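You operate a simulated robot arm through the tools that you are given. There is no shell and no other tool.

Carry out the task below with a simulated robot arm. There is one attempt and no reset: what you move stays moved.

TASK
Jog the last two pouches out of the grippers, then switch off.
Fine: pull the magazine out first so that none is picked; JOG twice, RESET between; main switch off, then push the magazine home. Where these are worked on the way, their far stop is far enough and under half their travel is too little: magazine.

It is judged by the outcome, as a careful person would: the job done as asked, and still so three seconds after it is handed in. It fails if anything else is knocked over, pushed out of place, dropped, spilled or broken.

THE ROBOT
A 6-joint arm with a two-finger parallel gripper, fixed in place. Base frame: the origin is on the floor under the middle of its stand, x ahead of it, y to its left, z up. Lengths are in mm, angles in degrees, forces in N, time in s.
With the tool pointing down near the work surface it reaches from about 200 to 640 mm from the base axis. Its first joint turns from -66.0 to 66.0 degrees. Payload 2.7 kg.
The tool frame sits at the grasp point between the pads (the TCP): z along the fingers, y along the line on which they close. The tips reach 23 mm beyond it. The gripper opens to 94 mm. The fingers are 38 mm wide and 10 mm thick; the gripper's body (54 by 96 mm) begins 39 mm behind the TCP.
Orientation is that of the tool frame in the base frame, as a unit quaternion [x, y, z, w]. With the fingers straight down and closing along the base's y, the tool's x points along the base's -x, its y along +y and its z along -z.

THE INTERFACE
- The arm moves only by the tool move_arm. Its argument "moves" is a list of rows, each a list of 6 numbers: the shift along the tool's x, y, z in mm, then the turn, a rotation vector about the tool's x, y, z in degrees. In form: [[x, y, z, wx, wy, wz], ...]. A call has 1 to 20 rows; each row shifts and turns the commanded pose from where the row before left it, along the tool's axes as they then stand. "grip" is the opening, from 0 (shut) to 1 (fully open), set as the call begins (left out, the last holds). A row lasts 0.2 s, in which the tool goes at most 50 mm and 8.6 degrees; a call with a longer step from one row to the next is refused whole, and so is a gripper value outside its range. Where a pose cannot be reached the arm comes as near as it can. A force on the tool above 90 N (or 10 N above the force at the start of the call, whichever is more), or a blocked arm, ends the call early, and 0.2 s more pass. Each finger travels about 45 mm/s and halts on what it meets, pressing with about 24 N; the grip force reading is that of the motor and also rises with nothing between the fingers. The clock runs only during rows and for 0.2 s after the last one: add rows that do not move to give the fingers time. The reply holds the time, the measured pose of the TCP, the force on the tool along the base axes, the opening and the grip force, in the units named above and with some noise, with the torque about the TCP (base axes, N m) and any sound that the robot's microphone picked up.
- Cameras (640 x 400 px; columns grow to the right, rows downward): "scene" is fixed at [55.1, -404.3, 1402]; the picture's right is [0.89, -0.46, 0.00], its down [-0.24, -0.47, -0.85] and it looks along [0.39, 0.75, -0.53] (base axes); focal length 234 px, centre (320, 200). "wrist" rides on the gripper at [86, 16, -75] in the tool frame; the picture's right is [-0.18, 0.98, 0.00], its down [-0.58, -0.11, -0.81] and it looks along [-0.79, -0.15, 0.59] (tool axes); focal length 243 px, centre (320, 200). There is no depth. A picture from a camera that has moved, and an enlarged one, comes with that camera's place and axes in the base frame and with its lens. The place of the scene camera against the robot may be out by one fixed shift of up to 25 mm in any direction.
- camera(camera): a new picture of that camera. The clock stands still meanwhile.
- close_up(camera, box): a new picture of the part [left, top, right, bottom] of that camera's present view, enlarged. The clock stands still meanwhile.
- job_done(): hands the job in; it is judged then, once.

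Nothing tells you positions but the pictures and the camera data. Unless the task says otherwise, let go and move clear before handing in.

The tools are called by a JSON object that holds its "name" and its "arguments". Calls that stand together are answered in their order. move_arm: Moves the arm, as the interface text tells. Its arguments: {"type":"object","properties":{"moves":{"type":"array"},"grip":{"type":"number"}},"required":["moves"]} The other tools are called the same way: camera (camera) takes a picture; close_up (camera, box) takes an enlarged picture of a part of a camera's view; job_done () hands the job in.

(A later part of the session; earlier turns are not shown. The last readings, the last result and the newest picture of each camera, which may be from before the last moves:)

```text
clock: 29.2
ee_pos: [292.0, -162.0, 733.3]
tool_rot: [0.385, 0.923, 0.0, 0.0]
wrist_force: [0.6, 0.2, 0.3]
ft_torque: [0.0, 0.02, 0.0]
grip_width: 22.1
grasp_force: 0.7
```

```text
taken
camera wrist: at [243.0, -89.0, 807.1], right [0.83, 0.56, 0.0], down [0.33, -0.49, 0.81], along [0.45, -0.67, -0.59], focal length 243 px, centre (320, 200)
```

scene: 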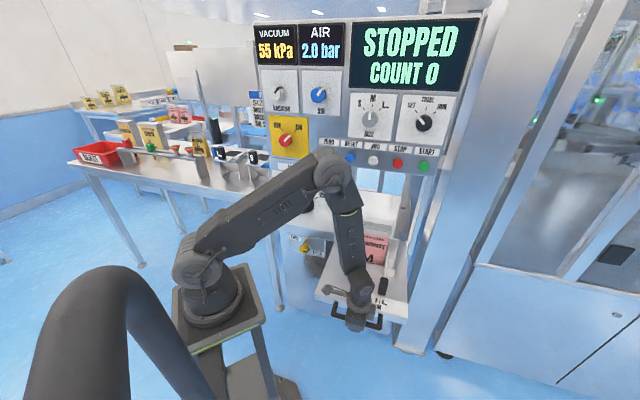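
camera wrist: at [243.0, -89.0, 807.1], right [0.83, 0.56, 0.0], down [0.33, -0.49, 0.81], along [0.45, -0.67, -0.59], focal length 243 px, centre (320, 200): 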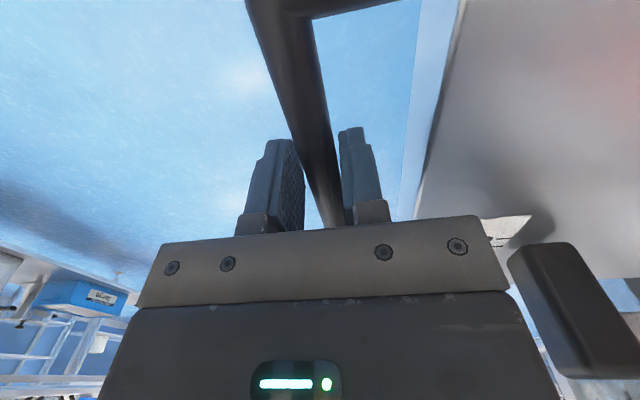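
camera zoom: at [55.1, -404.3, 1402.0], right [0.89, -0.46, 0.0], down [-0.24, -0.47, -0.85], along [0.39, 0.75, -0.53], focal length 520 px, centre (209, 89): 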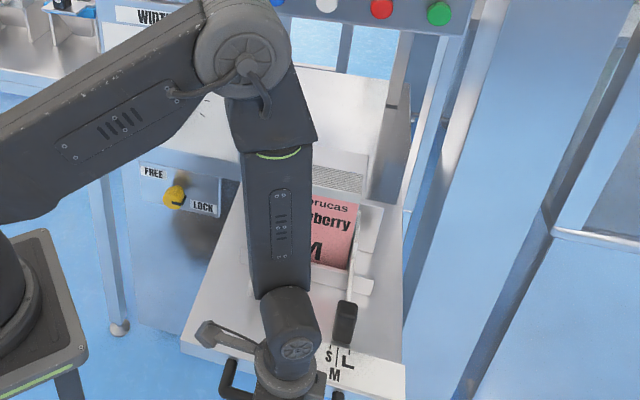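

366 mm out and still free. Continuing in modest steps; the drawer is evidently long.

{"name": "move_arm", "arguments": {"moves": [[0, -5, 0, 0, 0, 0], [0, -5, 0, 0, 0, 0], [0, -5, 0, 0, 0, 0], [0, -5, 0, 0, 0, 0]]}}

{"name": "close_up", "arguments": {"camera": "scene", "box": [280, 160, 460, 340]}}

{"name": "camera", "arguments": {"camera": "wrist"}}

```text
clock: 30.2
ee_pos: [277.4, -177.0, 733.6]
tool_rot: [0.385, 0.923, 0.0, 0.0]
wrist_force: [0.8, -0.6, 0.1]
ft_torque: [0.0, -0.02, 0.0]
grip_width: 21.9
grasp_force: 0.3
```

```text
2.22 times, centred on (370, 250) of scene
camera zoom: at [55.1, -404.3, 1402.0], right [0.89, -0.46, 0.0], down [-0.24, -0.47, -0.85], along [0.39, 0.75, -0.53], focal length 520 px, centre (209, 89)
```

zoom: 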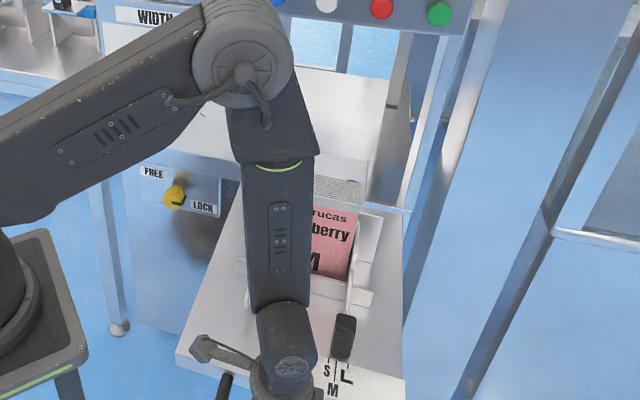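

```text
taken
camera wrist: at [228.3, -102.8, 807.7], right [0.83, 0.56, 0.0], down [0.33, -0.49, 0.81], along [0.45, -0.67, -0.59], focal length 243 px, centre (320, 200)
```

wrist: 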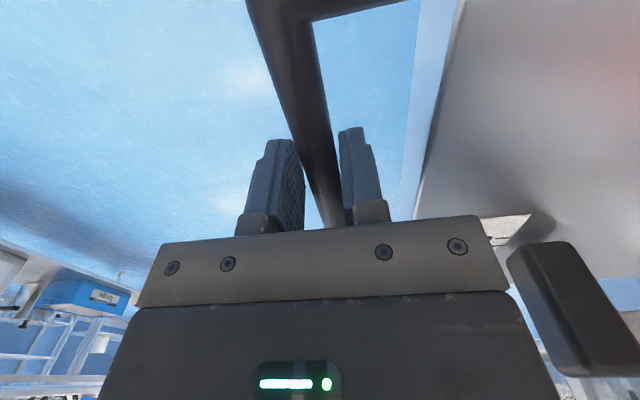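

387 mm out. Continuing.

{"name": "move_arm", "arguments": {"moves": [[0, -5, 0, 0, 0, 0], [0, -5, 0, 0, 0, 0], [0, -5, 0, 0, 0, 0], [0, -5, 0, 0, 0, 0], [0, -5, 0, 0, 0, 0], [0, -5, 0, 0, 0, 0]]}}

{"name": "close_up", "arguments": {"camera": "scene", "box": [260, 160, 460, 340]}}

{"name": "camera", "arguments": {"camera": "wrist"}}

```text
clock: 31.6
ee_pos: [256.2, -198.4, 732.9]
tool_rot: [0.386, 0.923, 0.0, 0.0]
wrist_force: [-0.4, 0.1, -0.1]
ft_torque: [0.01, 0.01, 0.03]
grip_width: 22.0
grasp_force: 0.7
```

```text
2.22 times, centred on (360, 250) of scene
camera zoom: at [55.1, -404.3, 1402.0], right [0.89, -0.46, 0.0], down [-0.24, -0.47, -0.85], along [0.39, 0.75, -0.53], focal length 520 px, centre (231, 89)
```

zoom: 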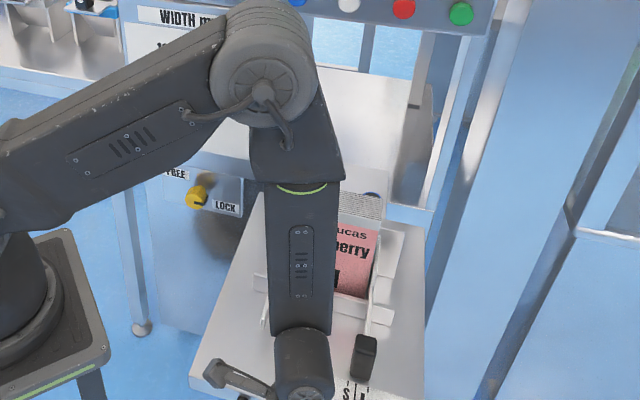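

```text
taken
camera wrist: at [207.0, -125.0, 807.3], right [0.83, 0.56, 0.0], down [0.33, -0.49, 0.81], along [0.45, -0.67, -0.59], focal length 243 px, centre (320, 200)
```

wrist: 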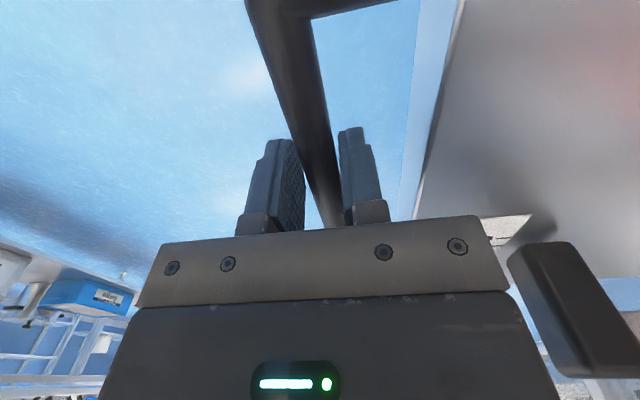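

419 mm out. I want to look at the drawer's back end before pulling further.

{"name": "close_up", "arguments": {"camera": "scene", "box": [340, 170, 440, 270]}}

{"name": "camera", "arguments": {"camera": "scene"}}

```text
4.00 times, centred on (390, 220) of scene
camera zoom: at [55.1, -404.3, 1402.0], right [0.89, -0.46, 0.0], down [-0.24, -0.47, -0.85], along [0.39, 0.75, -0.53], focal length 935 px, centre (40, 120)
```

zoom: 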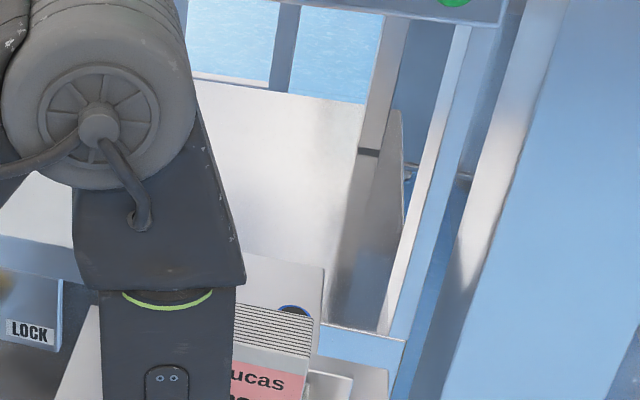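

```text
taken
```

scene: 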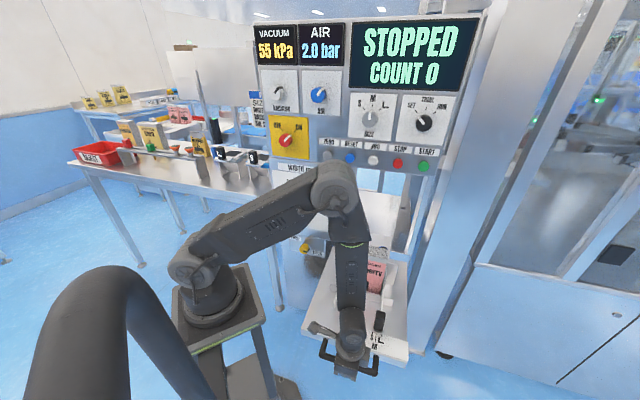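

The stack has just cleared the cabinet front. I'll continue a bit more toward the stop.

{"name": "move_arm", "arguments": {"moves": [[0, -5, 0, 0, 0, 0], [0, -5, 0, 0, 0, 0], [0, -5, 0, 0, 0, 0], [0, -5, 0, 0, 0, 0]]}}

{"name": "close_up", "arguments": {"camera": "scene", "box": [280, 170, 440, 290]}}

{"name": "camera", "arguments": {"camera": "wrist"}}

```text
clock: 32.6
ee_pos: [242.7, -212.4, 733.4]
tool_rot: [0.386, 0.923, -0.001, 0.001]
wrist_force: [3.4, 3.2, 1.1]
ft_torque: [0.0, 0.01, 0.08]
grip_width: 23.5
grasp_force: 2.5
```

```text
3.33 times, centred on (360, 230) of scene
camera zoom: at [55.2, -404.3, 1402.0], right [0.89, -0.46, 0.0], down [-0.24, -0.47, -0.85], along [0.39, 0.75, -0.53], focal length 779 px, centre (187, 100)
```

zoom: 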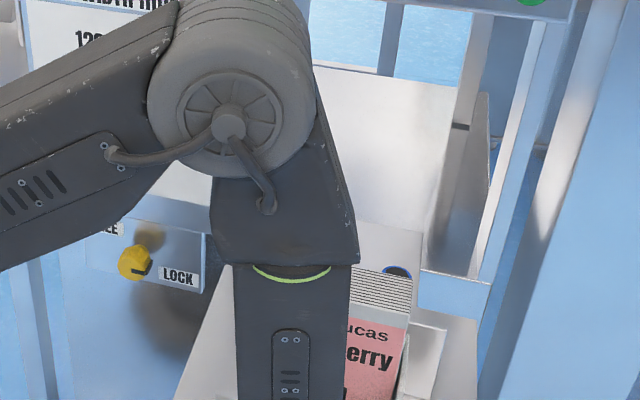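

```text
taken
camera wrist: at [193.4, -139.0, 807.2], right [0.83, 0.56, 0.0], down [0.33, -0.49, 0.81], along [0.45, -0.67, -0.59], focal length 243 px, centre (320, 200)
```

wrist: 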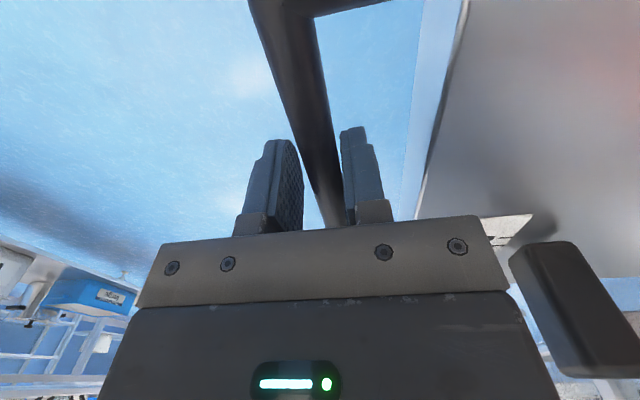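

The finger now meets resistance (opening pushed from 22 to 23.5 mm, ~5 N outward) – that's the far stop at about 440 mm. I'll relax, open the fingers and rise straight up.

{"name": "move_arm", "arguments": {"moves": [[0, 2, 0, 0, 0, 0], [0, 0, 0, 0, 0, 0], [0, 0, 0, 0, 0, 0], [0, 0, 0, 0, 0, 0]], "grip": 0.44}}

{"name": "camera", "arguments": {"camera": "wrist"}}

```text
clock: 33.6
ee_pos: [244.0, -211.6, 733.8]
tool_rot: [0.384, 0.923, 0.0, 0.0]
wrist_force: [0.2, 0.7, -0.6]
ft_torque: [0.0, 0.03, -0.04]
grip_width: 41.4
grasp_force: 0.1
```

```text
taken
camera wrist: at [194.7, -137.2, 807.2], right [0.83, 0.56, 0.0], down [0.33, -0.49, 0.81], along [0.45, -0.67, -0.59], focal length 243 px, centre (320, 200)
```

wrist: 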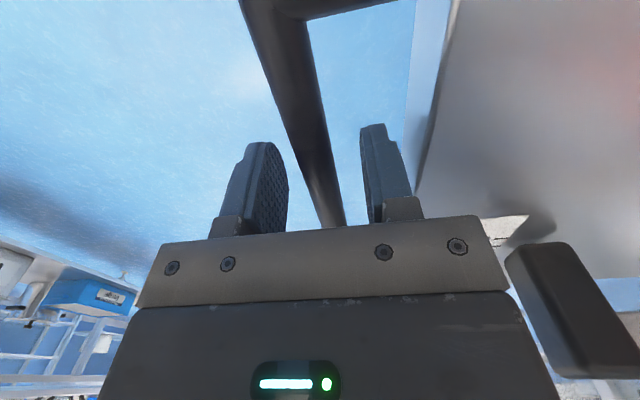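

The fingers are open around the bar with clearance on both sides; raising straight up.

{"name": "move_arm", "arguments": {"moves": [[0, 0, -12, 0, 0, 0], [0, 0, -15, 0, 0, 0], [0, 0, -20, 0, 0, 0], [0, 0, -30, 0, 0, 0], [0, 0, -35, 0, 0, 0], [0, 0, -35, 0, 0, 0], [0, 0, -35, 0, 0, 0], [0, 0, -35, 0, 0, 0], [0, 0, -35, 0, 0, 0], [0, 0, -35, 0, 0, 0], [0, 0, -35, 0, 0, 0], [0, 0, -35, 0, 0, 0], [0, 0, -33, 0, 0, 0]]}}

{"name": "camera", "arguments": {"camera": "scene"}}

{"name": "camera", "arguments": {"camera": "wrist"}}

```text
clock: 36.4
ee_pos: [243.9, -208.5, 1123.0]
tool_rot: [0.385, 0.923, 0.0, 0.0]
wrist_force: [0.0, 0.0, -0.1]
ft_torque: [-0.02, -0.01, -0.01]
grip_width: 41.6
grasp_force: 0.0
```

```text
taken
```

scene: 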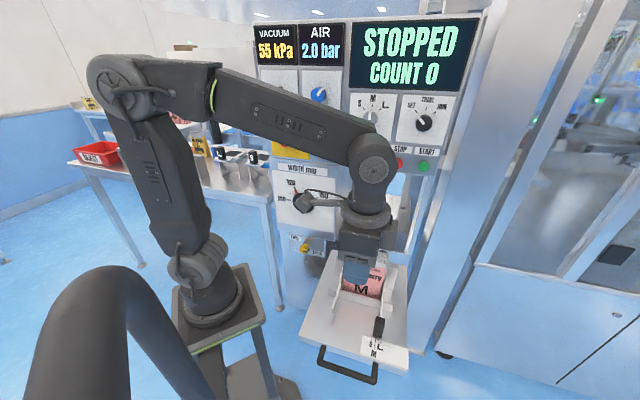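

```text
taken
camera wrist: at [193.5, -134.8, 1198.0], right [0.83, 0.56, 0.0], down [0.33, -0.49, 0.81], along [0.45, -0.67, -0.59], focal length 243 px, centre (320, 200)
```

wrist: 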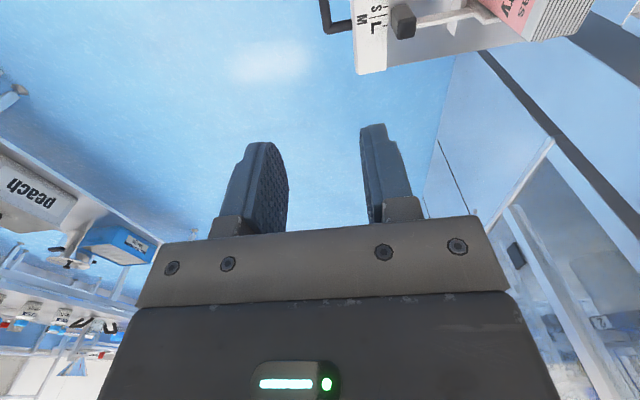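

The magazine is fully out (stack clear of the cabinet) and the handle is free. Now I'll move in front of the buttons and pitch the tool to point horizontally at the panel with fingers closed.

{"name": "move_arm", "arguments": {"moves": [[6.8, 39, 2, 0, 0, 0], [6.8, 39, 2, 0, 0, 0], [6.8, 39, 2, 0, 0, 0], [6.8, 39, 2, 0, 0, 0], [6.8, 39, 2, 0, 0, 0], [0, 0, 0, -8.2, 0, 0], [0, 0, 0, -8.2, 0, 0], [0, 0, 0, -8.2, 0, 0], [0, 0, 0, -8.2, 0, 0], [0, 0, 0, -8.2, 0, 0], [0, 0, 0, -8.2, 0, 0]], "grip": 0.0}}

{"name": "camera", "arguments": {"camera": "scene"}}

```text
clock: 38.8
ee_pos: [358.3, -49.2, 1113.2]
tool_rot: [0.35, 0.839, 0.384, 0.162]
wrist_force: [-0.2, -0.7, 0.2]
ft_torque: [0.02, -0.02, 0.0]
grip_width: 0.0
grasp_force: 24.6
```

```text
taken
```

scene: 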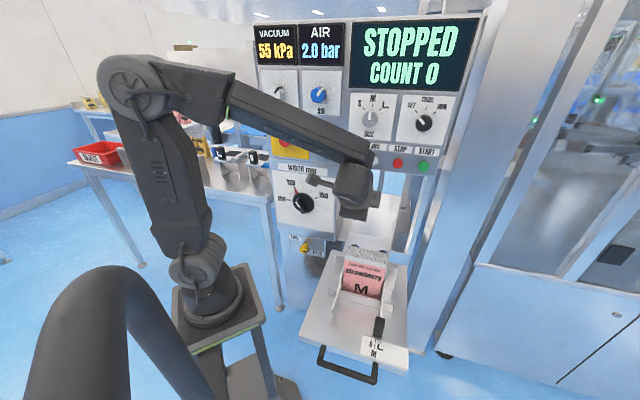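

The pitch works. Finishing the rotation to horizontal.

{"name": "move_arm", "arguments": {"moves": [[0, 0, 0, -8.2, 0, 0], [0, 0, 0, -8.2, 0, 0], [0, 0, 0, -8.2, 0, 0], [0, 0, 0, -8.2, 0, 0], [0, 0, 0, -8.0, 0, 0]]}}

{"name": "camera", "arguments": {"camera": "wrist"}}

{"name": "camera", "arguments": {"camera": "scene"}}

```text
clock: 40.0
ee_pos: [359.2, -49.7, 1113.5]
tool_rot: [0.272, 0.652, 0.653, 0.273]
wrist_force: [0.1, -0.4, -1.0]
ft_torque: [-0.01, 0.03, 0.01]
grip_width: 0.0
grasp_force: 24.1
```

```text
taken
camera wrist: at [244.9, -39.9, 1128.9], right [0.13, -0.13, 0.98], down [-0.16, -0.98, -0.11], along [0.98, -0.15, -0.15], focal length 243 px, centre (320, 200)
```

wrist: 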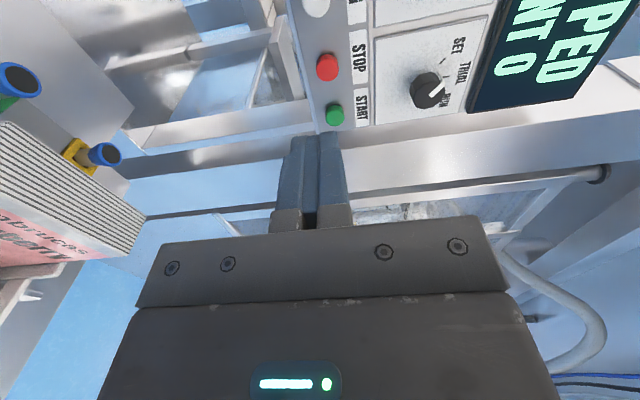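

```text
taken
```

scene: 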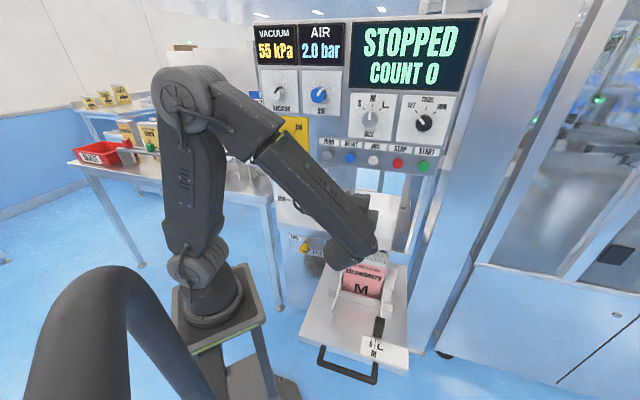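

The tool is horizontal and pointing along the panel normal at u≈289; the JOG button is around u≈288–291, z≈1111, front at n≈486. Moving forward with a gap left, then checking.

{"name": "move_arm", "arguments": {"moves": [[0, 0, 40, 0, 0, 0], [0, 0, 40, 0, 0, 0], [0, 0, 40, 0, 0, 0], [0, 0, 40, 0, 0, 0], [0, 0, 35, 0, 0, 0]]}}

{"name": "camera", "arguments": {"camera": "wrist"}}

{"name": "close_up", "arguments": {"camera": "scene", "box": [310, 100, 450, 190]}}

```text
clock: 41.2
ee_pos: [497.3, 87.8, 1114.6]
tool_rot: [0.272, 0.653, 0.652, 0.272]
wrist_force: [-0.2, 0.1, 0.0]
ft_torque: [-0.02, 0.0, 0.01]
grip_width: 0.0
grasp_force: 24.4
```

```text
taken
camera wrist: at [383.3, 97.3, 1129.7], right [0.13, -0.13, 0.98], down [-0.16, -0.98, -0.11], along [0.98, -0.15, -0.15], focal length 243 px, centre (320, 200)
```

wrist: 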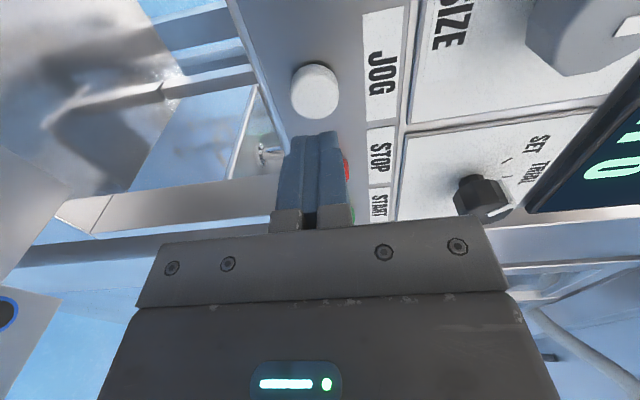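

```text
4.44 times, centred on (380, 145) of scene
camera zoom: at [55.1, -404.3, 1402.0], right [0.89, -0.46, 0.0], down [-0.24, -0.47, -0.85], along [0.39, 0.75, -0.53], focal length 1039 px, centre (53, 444)
```

zoom: 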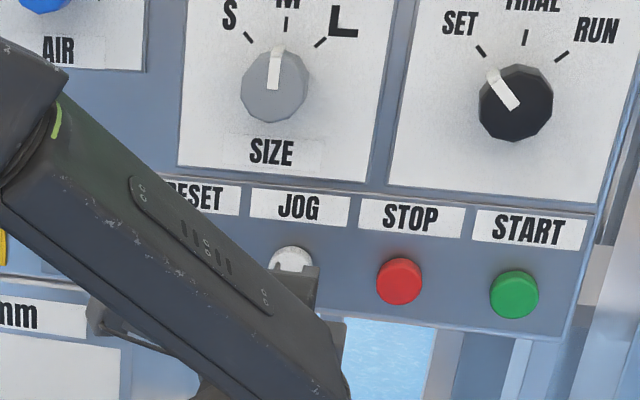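

JOG face estimated at u≈285, z≈1112. Small alignment shift and approach to ~10 mm from the button.

{"name": "move_arm", "arguments": {"moves": [[3, -2, 13, 0, 0, 0], [0, 0, 13, 0, 0, 0], [0, 0, 12, 0, 0, 0]]}}

{"name": "camera", "arguments": {"camera": "wrist"}}

{"name": "close_up", "arguments": {"camera": "wrist", "box": [240, 60, 440, 240]}}

```text
clock: 42.0
ee_pos: [522.8, 117.7, 1110.6]
tool_rot: [0.272, 0.653, 0.652, 0.273]
wrist_force: [-0.5, 0.3, 0.9]
ft_torque: [-0.01, 0.03, -0.01]
grip_width: 0.1
grasp_force: 24.2
```

```text
taken
camera wrist: at [408.5, 126.7, 1127.0], right [0.13, -0.13, 0.98], down [-0.16, -0.98, -0.11], along [0.98, -0.15, -0.15], focal length 243 px, centre (320, 200)
```

wrist: 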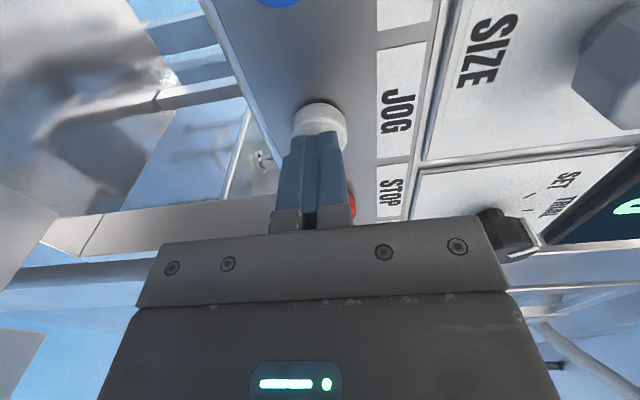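

```text
2.22 times, centred on (340, 150) of wrist
camera zoom: at [408.5, 126.7, 1127.0], right [0.13, -0.13, 0.98], down [-0.16, -0.98, -0.11], along [0.98, -0.15, -0.15], focal length 539 px, centre (276, 311)
```

zoom: 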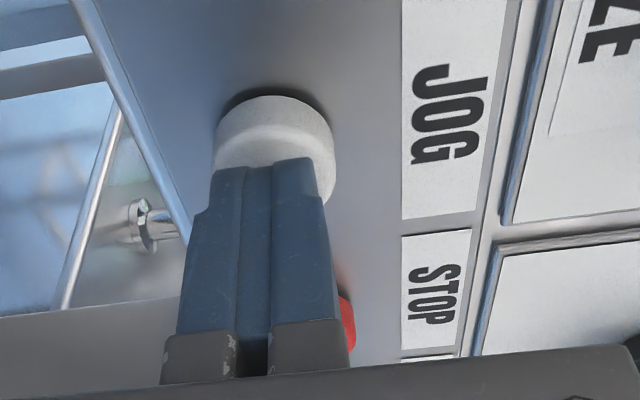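

Fingertips are ~8–10 mm short of JOG and about 3 mm low; correcting and pressing in small steps.

{"name": "move_arm", "arguments": {"moves": [[0, 2.5, 0, 0, 0, 0], [0, 0, 3, 0, 0, 0], [0, 0, 2, 0, 0, 0], [0, 0, 2, 0, 0, 0]]}}

{"name": "close_up", "arguments": {"camera": "wrist", "box": [240, 60, 440, 240]}}

{"name": "close_up", "arguments": {"camera": "scene", "box": [240, 10, 500, 190]}}

```text
clock: 43.0
ee_pos: [526.6, 123.0, 1113.6]
tool_rot: [0.273, 0.652, 0.653, 0.273]
wrist_force: [-0.4, -0.1, 0.2]
ft_torque: [0.01, -0.01, 0.03]
grip_width: 0.1
grasp_force: 23.5
```

```text
2.22 times, centred on (340, 150) of wrist
camera zoom: at [412.8, 131.9, 1129.2], right [0.13, -0.13, 0.98], down [-0.16, -0.98, -0.11], along [0.98, -0.15, -0.15], focal length 539 px, centre (276, 311)
```

zoom: 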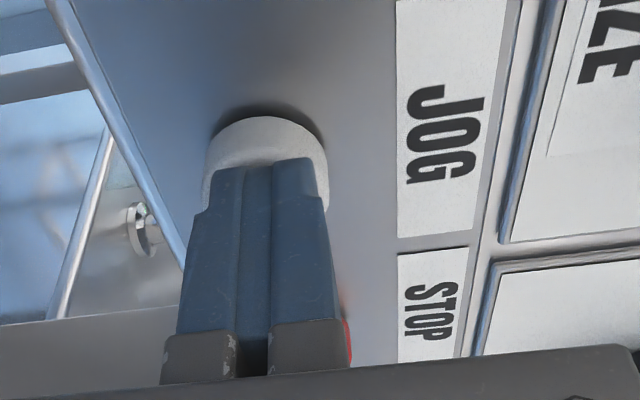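

```text
2.22 times, centred on (370, 100) of scene
camera zoom: at [55.1, -404.3, 1402.0], right [0.89, -0.46, 0.0], down [-0.24, -0.47, -0.85], along [0.39, 0.75, -0.53], focal length 520 px, centre (209, 422)
```

zoom: 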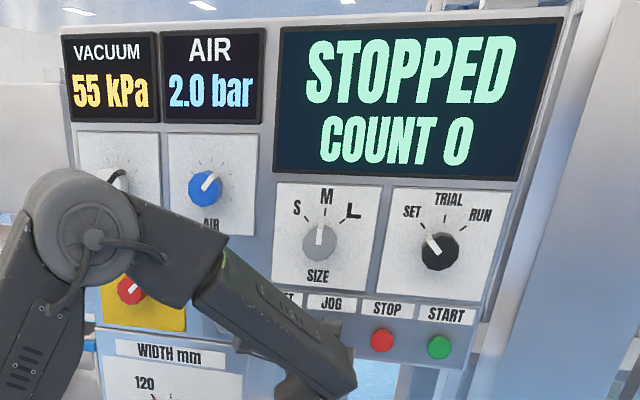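

Aligned, no contact yet. Pressing on in 2 mm steps.

{"name": "move_arm", "arguments": {"moves": [[0, 0, 2, 0, 0, 0], [0, 0, 2, 0, 0, 0]]}}

{"name": "close_up", "arguments": {"camera": "wrist", "box": [240, 60, 440, 240]}}

{"name": "close_up", "arguments": {"camera": "scene", "box": [240, 10, 500, 190]}}

```text
clock: 43.6
ee_pos: [529.3, 125.5, 1113.3]
tool_rot: [0.272, 0.653, 0.652, 0.272]
wrist_force: [-3.0, -1.0, 0.2]
ft_torque: [0.01, 0.01, 0.04]
grip_width: 0.1
grasp_force: 24.0
```

```text
2.22 times, centred on (340, 150) of wrist
camera zoom: at [416.1, 134.9, 1129.3], right [0.13, -0.13, 0.98], down [-0.16, -0.98, -0.11], along [0.98, -0.15, -0.15], focal length 539 px, centre (276, 311)
```

zoom: 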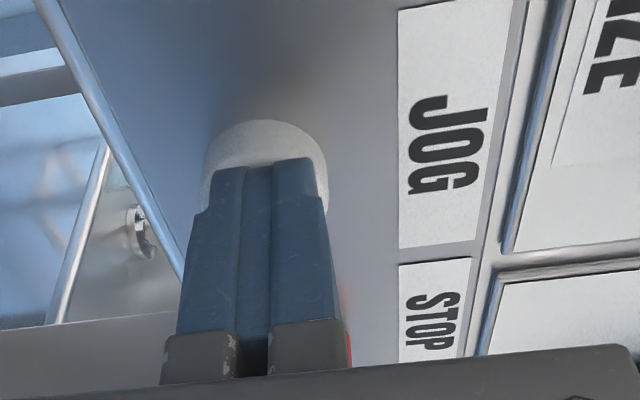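

```text
2.22 times, centred on (370, 100) of scene
camera zoom: at [55.0, -404.4, 1402.0], right [0.89, -0.46, 0.0], down [-0.24, -0.47, -0.85], along [0.39, 0.75, -0.53], focal length 520 px, centre (209, 422)
```

zoom: 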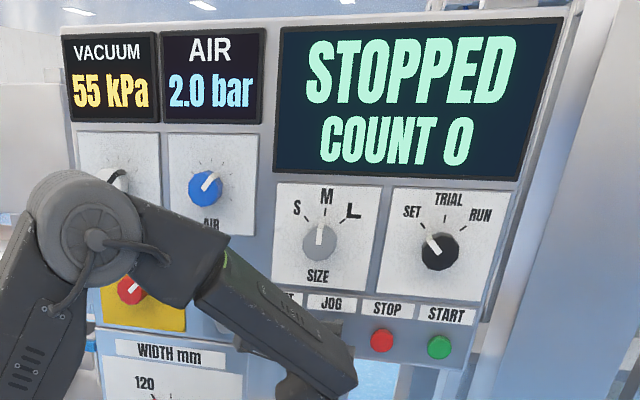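

Contact made (~3 N). Pressing further.

{"name": "move_arm", "arguments": {"moves": [[0, 0, 2, 0, 0, 0], [0, 0, 1.5, 0, 0, 0]]}}

{"name": "close_up", "arguments": {"camera": "scene", "box": [240, 10, 500, 190]}}

{"name": "close_up", "arguments": {"camera": "wrist", "box": [240, 60, 440, 240]}}

```text
clock: 44.2
ee_pos: [530.9, 126.8, 1114.0]
tool_rot: [0.272, 0.653, 0.652, 0.272]
wrist_force: [-3.8, -1.6, 0.5]
ft_torque: [-0.02, 0.03, 0.02]
grip_width: 0.0
grasp_force: 24.2
heard: click
```

```text
2.22 times, centred on (370, 100) of scene
camera zoom: at [55.0, -404.4, 1402.0], right [0.89, -0.46, 0.0], down [-0.24, -0.47, -0.85], along [0.39, 0.75, -0.53], focal length 520 px, centre (209, 422)
```

zoom: 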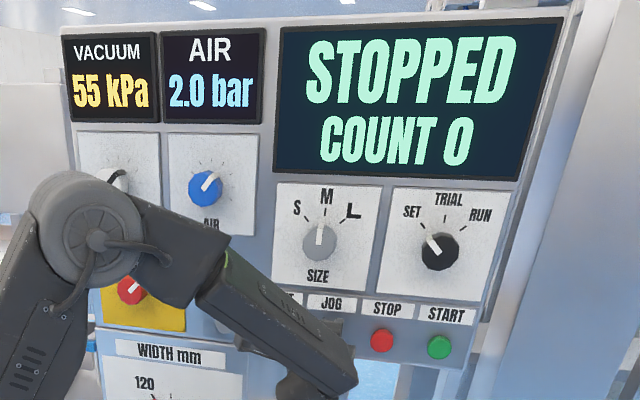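

```text
2.22 times, centred on (340, 150) of wrist
camera zoom: at [418.1, 136.6, 1129.5], right [0.13, -0.13, 0.98], down [-0.16, -0.98, -0.11], along [0.98, -0.15, -0.15], focal length 539 px, centre (276, 311)
```

zoom: 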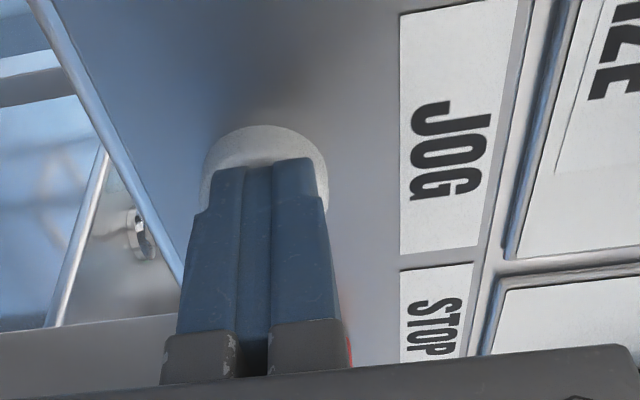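

A click was heard at TCP n≈465. Backing off and checking the display.

{"name": "move_arm", "arguments": {"moves": [[0, 0, -5, 0, 0, 0], [0, 0, -15, 0, 0, 0], [0, 0, -20, 0, 0, 0], [0, 0, 0, 0, 0, 0], [0, 0, 0, 0, 0, 0]]}}

{"name": "camera", "arguments": {"camera": "scene"}}

{"name": "camera", "arguments": {"camera": "wrist"}}

```text
clock: 45.4
ee_pos: [502.8, 96.5, 1113.5]
tool_rot: [0.272, 0.652, 0.653, 0.272]
wrist_force: [-0.2, 0.5, 0.2]
ft_torque: [0.0, 0.03, -0.03]
grip_width: 0.0
grasp_force: 24.1
```

```text
taken
```

scene: 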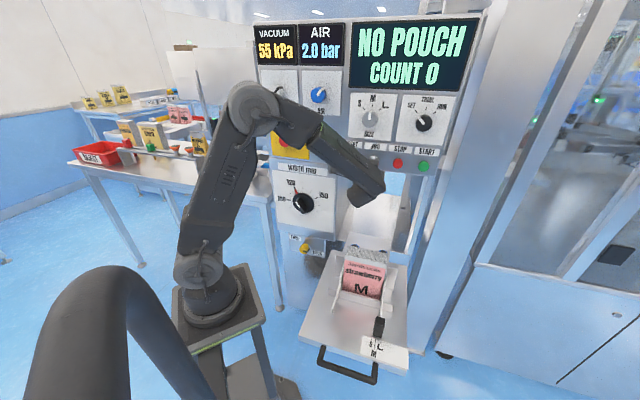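

```text
taken
camera wrist: at [389.6, 108.0, 1129.8], right [0.13, -0.13, 0.98], down [-0.16, -0.98, -0.11], along [0.98, -0.15, -0.15], focal length 243 px, centre (320, 200)
```

wrist: 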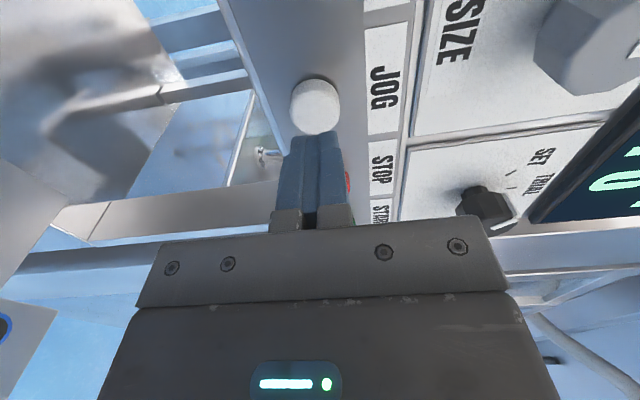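

The display now reads NO POUCH – the jog registered. Moving left 76 mm to RESET.

{"name": "move_arm", "arguments": {"moves": [[25, 0, 0, 0, 0, 0], [25, 0, 0, 0, 0, 0], [26, 0, 0, 0, 0, 0], [0, 0, 0, 0, 0, 0]]}}

{"name": "camera", "arguments": {"camera": "wrist"}}

{"name": "camera", "arguments": {"camera": "scene"}}

```text
clock: 46.4
ee_pos: [448.8, 153.3, 1113.0]
tool_rot: [0.272, 0.652, 0.653, 0.272]
wrist_force: [0.0, -0.6, 0.0]
ft_torque: [0.03, 0.03, 0.01]
grip_width: 0.0
grasp_force: 24.0
```

```text
taken
camera wrist: at [335.1, 162.7, 1129.7], right [0.13, -0.13, 0.98], down [-0.16, -0.98, -0.11], along [0.98, -0.15, -0.15], focal length 243 px, centre (320, 200)
```

wrist: 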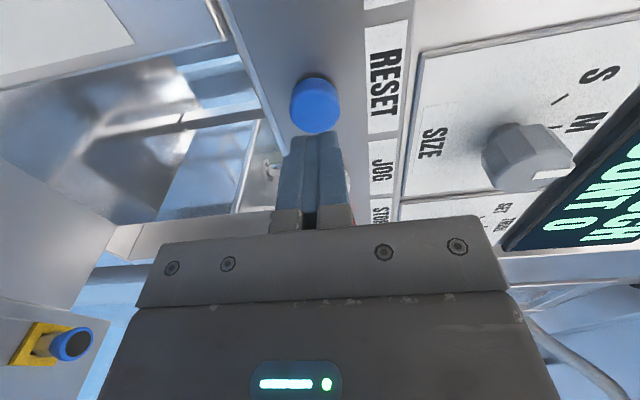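

```text
taken
```

scene: 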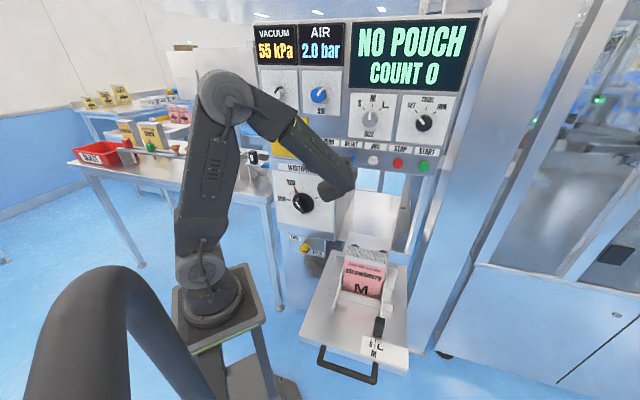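

RESET sits in the same relative place as JOG did. Pressing it with the same stroke.

{"name": "move_arm", "arguments": {"moves": [[0, 0, 16, 0, 0, 0], [0, 0, 14, 0, 0, 0], [0, 0, 3, 0, 0, 0], [0, 0, 2, 0, 0, 0], [0, 0, 2, 0, 0, 0]]}}

{"name": "close_up", "arguments": {"camera": "wrist", "box": [240, 60, 440, 240]}}

```text
clock: 47.6
ee_pos: [476.4, 179.1, 1113.9]
tool_rot: [0.273, 0.652, 0.652, 0.273]
wrist_force: [-2.3, -1.0, 0.1]
ft_torque: [-0.02, 0.03, 0.06]
grip_width: 0.1
grasp_force: 24.2
heard: click
```

```text
2.22 times, centred on (340, 150) of wrist
camera zoom: at [363.4, 188.8, 1129.7], right [0.13, -0.13, 0.98], down [-0.16, -0.98, -0.11], along [0.98, -0.15, -0.15], focal length 539 px, centre (276, 311)
```

zoom: 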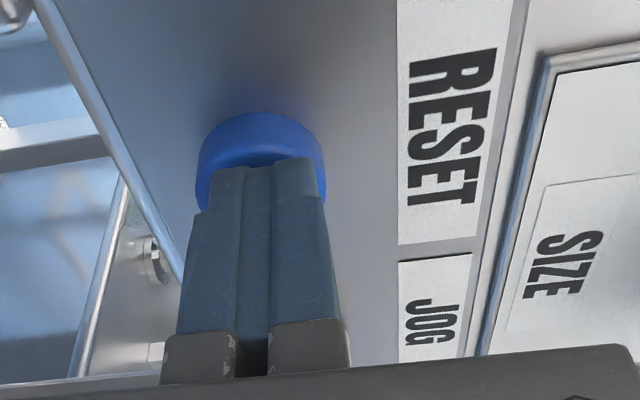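

Click heard on RESET. Backing off and checking the display.

{"name": "move_arm", "arguments": {"moves": [[0, 0, -7, 0, 0, 0], [0, 0, -15, 0, 0, 0], [0, 0, -15, 0, 0, 0], [0, 0, 0, 0, 0, 0], [0, 0, 0, 0, 0, 0]]}}

{"name": "camera", "arguments": {"camera": "scene"}}

```text
clock: 48.8
ee_pos: [450.5, 152.2, 1112.7]
tool_rot: [0.272, 0.653, 0.652, 0.273]
wrist_force: [0.1, -0.1, -0.2]
ft_torque: [-0.01, -0.04, -0.02]
grip_width: 0.0
grasp_force: 23.6
```

```text
taken
```

scene: 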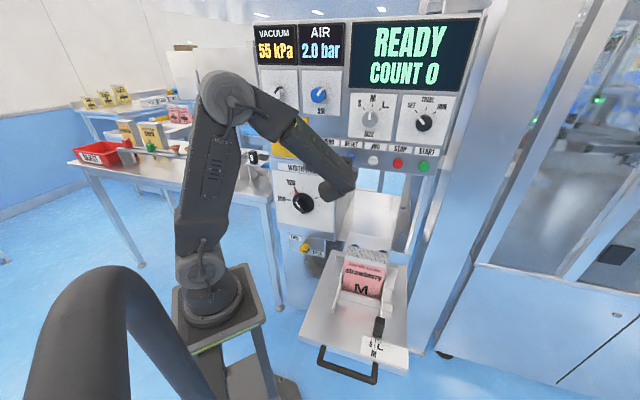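

Display shows READY. Moving back to JOG for the second press.

{"name": "move_arm", "arguments": {"moves": [[-25, 0, 0, 0, 0, 0], [-25, 0, 0, 0, 0, 0], [-26, 0, 0, 0, 0, 0], [0, 0, 0, 0, 0, 0]]}}

{"name": "camera", "arguments": {"camera": "wrist"}}

```text
clock: 49.8
ee_pos: [504.1, 98.0, 1115.5]
tool_rot: [0.273, 0.652, 0.652, 0.273]
wrist_force: [0.7, 0.2, 0.0]
ft_torque: [0.0, 0.03, -0.01]
grip_width: 0.1
grasp_force: 24.1
```

```text
taken
camera wrist: at [389.6, 108.8, 1131.2], right [0.13, -0.13, 0.98], down [-0.16, -0.98, -0.11], along [0.98, -0.15, -0.15], focal length 243 px, centre (320, 200)
```

wrist: 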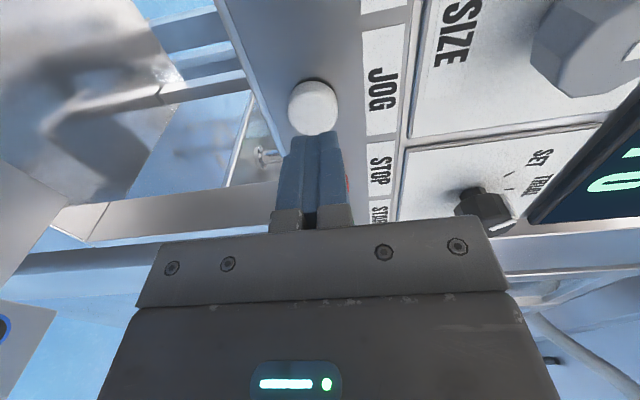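

Aligned with JOG again. Pressing once.

{"name": "move_arm", "arguments": {"moves": [[0, 0, 16, 0, 0, 0], [0, 0, 14, 0, 0, 0], [0, 0, 3, 0, 0, 0], [0, 0, 2, 0, 0, 0], [0, 0, 2, 0, 0, 0], [0, 0, 1.5, 0, 0, 0]]}}

```text
clock: 51.2
ee_pos: [531.3, 126.3, 1112.2]
tool_rot: [0.272, 0.653, 0.653, 0.272]
wrist_force: [-3.3, -1.2, 2.1]
ft_torque: [0.03, 0.03, 0.07]
grip_width: 0.0
grasp_force: 24.1
heard: click
```

Click heard. Backing off to check the display.

{"name": "move_arm", "arguments": {"moves": [[0, 0, -8, 0, 0, 0], [0, 0, -20, 0, 0, 0], [0, 0, -30, 0, 0, 0], [0, 0, -30, 0, 0, 0], [0, 0, 0, 0, 0, 0]]}}

{"name": "camera", "arguments": {"camera": "scene"}}

{"name": "close_up", "arguments": {"camera": "scene", "box": [240, 100, 340, 170]}}

```text
clock: 52.4
ee_pos: [467.1, 63.7, 1113.8]
tool_rot: [0.272, 0.652, 0.653, 0.273]
wrist_force: [0.2, 0.4, -0.8]
ft_torque: [0.01, 0.01, 0.01]
grip_width: 0.0
grasp_force: 24.5
```

```text
taken
```

scene: 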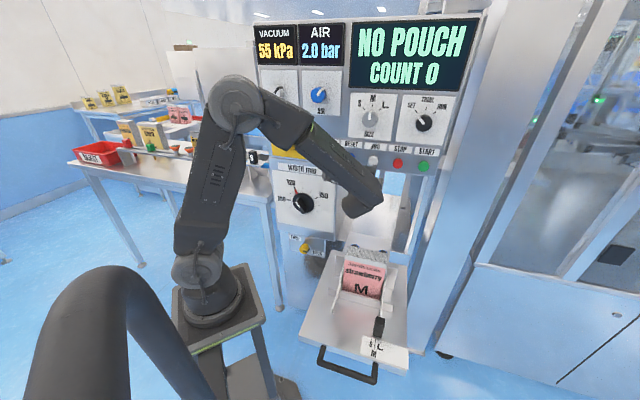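

```text
5.71 times, centred on (290, 135) of scene
camera zoom: at [55.1, -404.3, 1402.0], right [0.89, -0.46, 0.0], down [-0.24, -0.47, -0.85], along [0.39, 0.75, -0.53], focal length 1336 px, centre (491, 571)
```

zoom: 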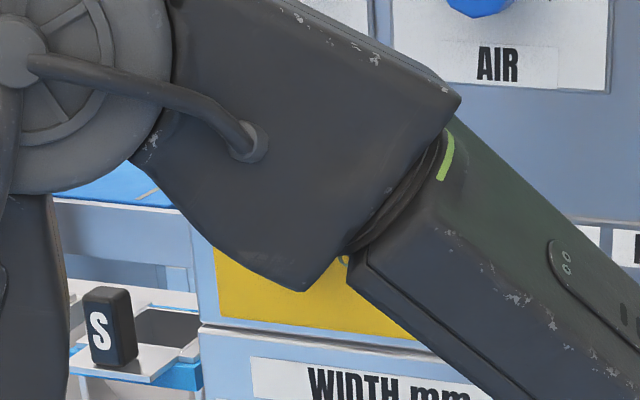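

NO POUCH again – second jog done. Now I travel left in front of the panel toward the main switch (u≈-18, z≈1153), opening the gripper on the way.

{"name": "move_arm", "arguments": {"moves": [[37.9, 4.9, 2, 0, 0, 0], [37.9, 4.9, 2, 0, 0, 0], [37.9, 4.9, 2, 0, 0, 0], [37.9, 4.9, 2, 0, 0, 0], [37.9, 4.9, 2, 0, 0, 0], [37.9, 4.9, 2, 0, 0, 0], [37.9, 4.9, 0, 0, 0, 0], [37.9, 4.9, 0, 0, 0, 0], [0, 0, 0, 0, 0, 0]], "grip": 0.8}}

{"name": "camera", "arguments": {"camera": "wrist"}}

{"name": "camera", "arguments": {"camera": "scene"}}

```text
clock: 54.4
ee_pos: [270.7, 276.6, 1152.0]
tool_rot: [0.271, 0.654, 0.652, 0.27]
wrist_force: [0.3, 0.1, -0.1]
ft_torque: [0.0, -0.01, 0.02]
grip_width: 75.3
grasp_force: 0.1
out of reach, approached as far as the arm can: row 8
```

```text
taken
camera wrist: at [157.4, 285.8, 1168.8], right [0.13, -0.13, 0.98], down [-0.16, -0.98, -0.11], along [0.98, -0.14, -0.15], focal length 243 px, centre (320, 200)
```

wrist: 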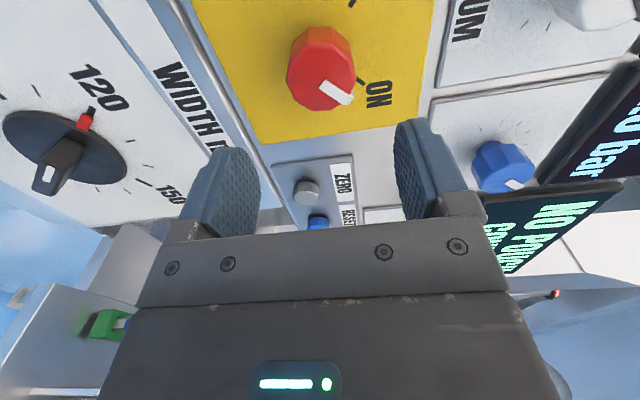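

```text
taken
```

scene: 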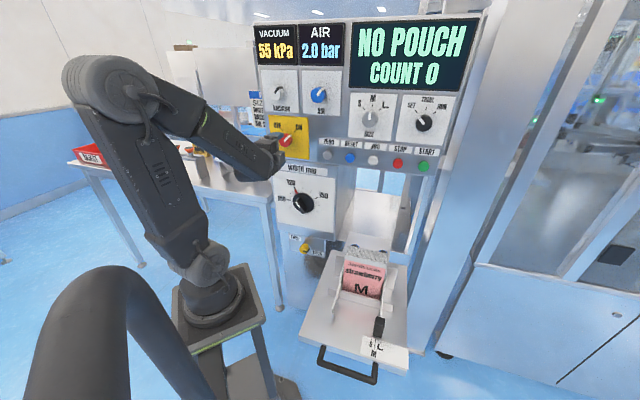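

The arm nearly reached; the main-switch knob is visible straight ahead. Zooming in to pin down its position and pointer.

{"name": "close_up", "arguments": {"camera": "wrist", "box": [200, 0, 440, 150]}}

{"name": "close_up", "arguments": {"camera": "scene", "box": [240, 100, 340, 170]}}

```text
2.67 times, centred on (320, 75) of wrist
camera zoom: at [157.4, 285.8, 1168.8], right [0.13, -0.13, 0.98], down [-0.16, -0.98, -0.11], along [0.98, -0.14, -0.15], focal length 647 px, centre (320, 533)
```

zoom: 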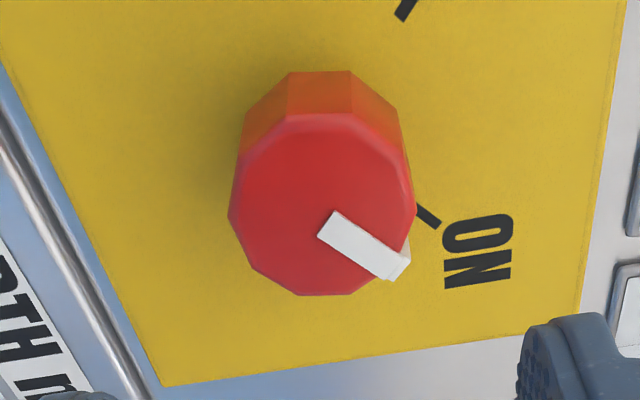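

```text
5.71 times, centred on (290, 135) of scene
camera zoom: at [55.1, -404.3, 1402.0], right [0.89, -0.46, 0.0], down [-0.24, -0.47, -0.85], along [0.39, 0.75, -0.53], focal length 1336 px, centre (491, 571)
```

zoom: 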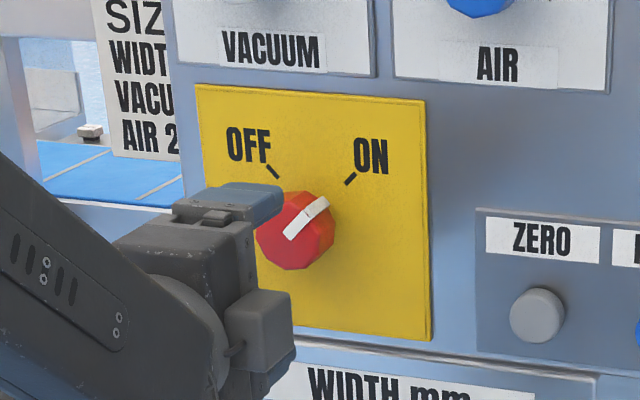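

Knob front is about at n≈470, u≈-13, z≈1155, ~45 mm diameter, pointer at ON (upper right). I'll move forward a bit (which also brings the pose back in reach) and re-check alignment.

{"name": "move_arm", "arguments": {"moves": [[-2, 0, 10, 0, 0, 0], [-2, 1, 10, 0, 0, 0], [0, 1, 10, 0, 0, 0], [0, 0, 8, 0, 0, 0], [0, 0, 0, 0, 0, 0]]}}

{"name": "camera", "arguments": {"camera": "wrist"}}

{"name": "close_up", "arguments": {"camera": "scene", "box": [240, 100, 340, 170]}}

```text
clock: 55.6
ee_pos: [303.2, 298.4, 1157.9]
tool_rot: [0.269, 0.654, 0.653, 0.27]
wrist_force: [0.8, 0.1, -0.6]
ft_torque: [-0.01, 0.03, 0.03]
grip_width: 75.2
grasp_force: 0.0
out of reach, approached as far as the arm can: row 4
```

```text
taken
camera wrist: at [189.3, 307.5, 1173.3], right [0.13, -0.13, 0.98], down [-0.16, -0.98, -0.11], along [0.98, -0.14, -0.15], focal length 243 px, centre (320, 200)
```

wrist: 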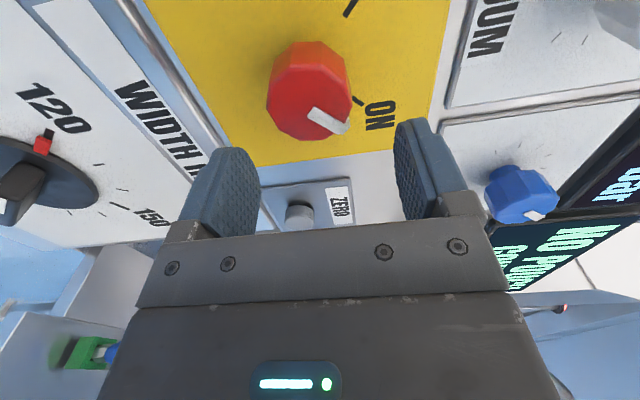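

```text
5.71 times, centred on (290, 135) of scene
camera zoom: at [55.1, -404.3, 1402.0], right [0.89, -0.46, 0.0], down [-0.24, -0.47, -0.85], along [0.39, 0.75, -0.53], focal length 1336 px, centre (491, 571)
```

zoom: 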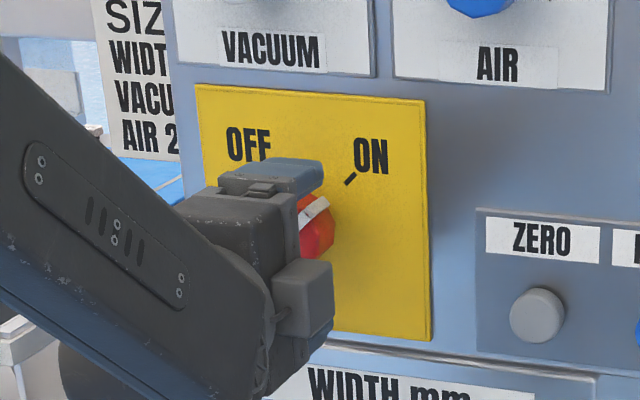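

The arm reports a reach limit here (likely a wrist joint limit when the tool points exactly in the arm's plane). I'll back off slightly, yaw the tool a few degrees, and roll it 90° so the fingers sit left/right of the knob.

{"name": "move_arm", "arguments": {"moves": [[0, 0, -10, 0, 0, 0], [0, 0, 0, 0, 5, 0], [0, 0, 0, 0, 0, 8.2], [0, 0, 0, 0, 0, 8.2], [0, 0, 0, 0, 0, 8.2], [0, 0, 0, 0, 0, 8.2], [0, 0, 0, 0, 0, 8.2], [0, 0, 0, 0, 0, 8.2], [0, 0, 0, 0, 0, 8.2], [0, 0, 0, 0, 0, 8.2], [0, 0, 0, 0, 0, 8.2], [0, 0, 0, 0, 0, 8.2], [0, 0, 0, 0, 0, 8.0], [0, 0, 0, 0, 0, 0]]}}

{"name": "camera", "arguments": {"camera": "wrist"}}

{"name": "camera", "arguments": {"camera": "scene"}}

```text
clock: 58.6
ee_pos: [294.3, 290.3, 1157.3]
tool_rot: [0.642, 0.297, 0.641, -0.298]
wrist_force: [0.0, 0.3, 1.2]
ft_torque: [-0.02, 0.02, 0.04]
grip_width: 75.0
grasp_force: 0.0
```

```text
taken
camera wrist: at [259.4, 224.7, 1244.4], right [0.75, -0.64, -0.19], down [-0.6, -0.54, -0.58], along [0.27, 0.55, -0.79], focal length 243 px, centre (320, 200)
```

wrist: 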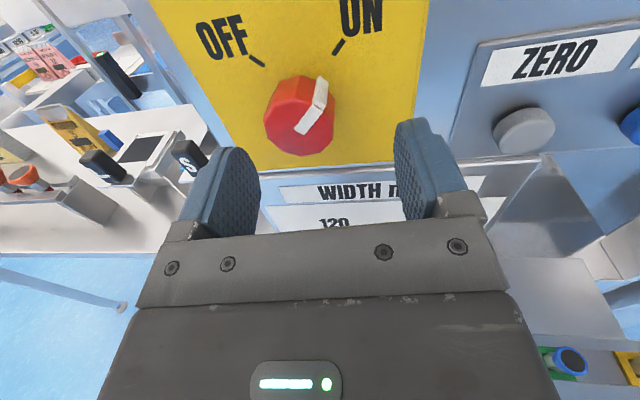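

```text
taken
```

scene: 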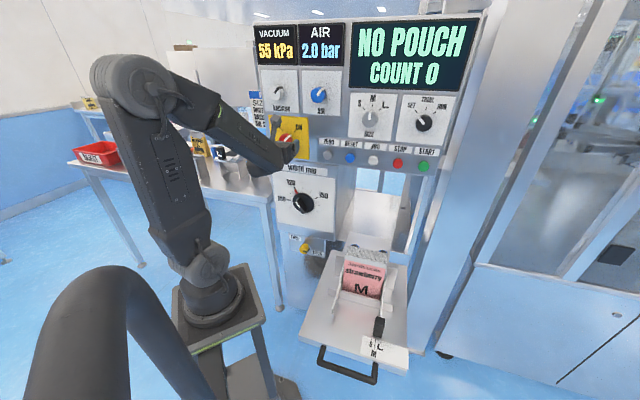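

The roll succeeded without hitting limits. Zooming in on the knob from above.

{"name": "close_up", "arguments": {"camera": "wrist", "box": [180, 0, 460, 175]}}

```text
2.29 times, centred on (320, 88) of wrist
camera zoom: at [259.4, 224.7, 1244.4], right [0.75, -0.64, -0.19], down [-0.6, -0.54, -0.58], along [0.27, 0.55, -0.79], focal length 555 px, centre (320, 457)
```

zoom: 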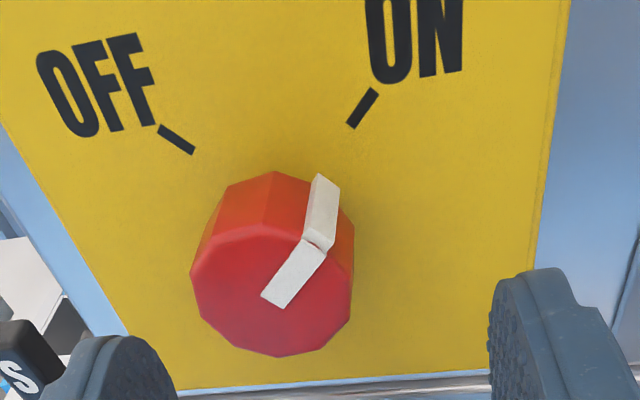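

Two views agree: knob front centre at n≈464.5, u≈-16, z≈1155. I'll align laterally first and stay short of the knob, then check.

{"name": "move_arm", "arguments": {"moves": [[-1, -7.5, 5, 0, 0, 0], [-1.3, -7.5, 5, 0, 0, 0], [0, 0, 2, 0, 0, 0], [0, 0, 0, 0, 0, 0]]}}

{"name": "camera", "arguments": {"camera": "wrist"}}

{"name": "close_up", "arguments": {"camera": "scene", "box": [240, 100, 340, 170]}}

```text
clock: 59.6
ee_pos: [290.7, 310.6, 1156.0]
tool_rot: [0.641, 0.298, 0.642, -0.297]
wrist_force: [0.0, 0.1, -0.2]
ft_torque: [-0.04, 0.01, 0.02]
grip_width: 75.2
grasp_force: 0.1
```

```text
taken
camera wrist: at [255.6, 244.0, 1242.0], right [0.75, -0.64, -0.18], down [-0.6, -0.54, -0.58], along [0.27, 0.55, -0.79], focal length 243 px, centre (320, 200)
```

wrist: 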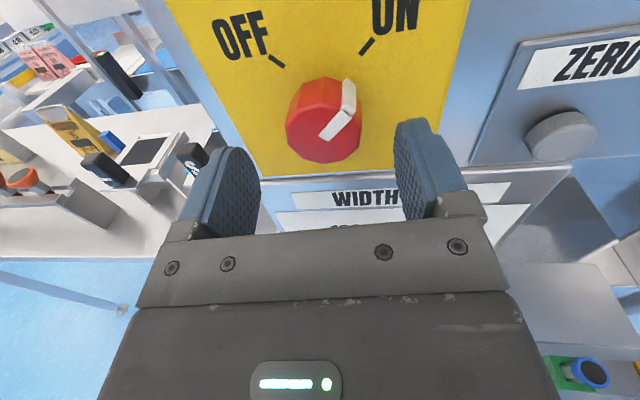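

```text
5.71 times, centred on (290, 135) of scene
camera zoom: at [55.1, -404.3, 1402.0], right [0.89, -0.46, 0.0], down [-0.24, -0.47, -0.85], along [0.39, 0.75, -0.53], focal length 1336 px, centre (491, 571)
```

zoom: 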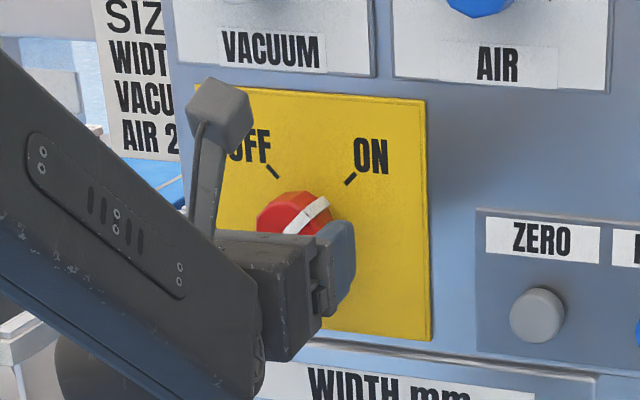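

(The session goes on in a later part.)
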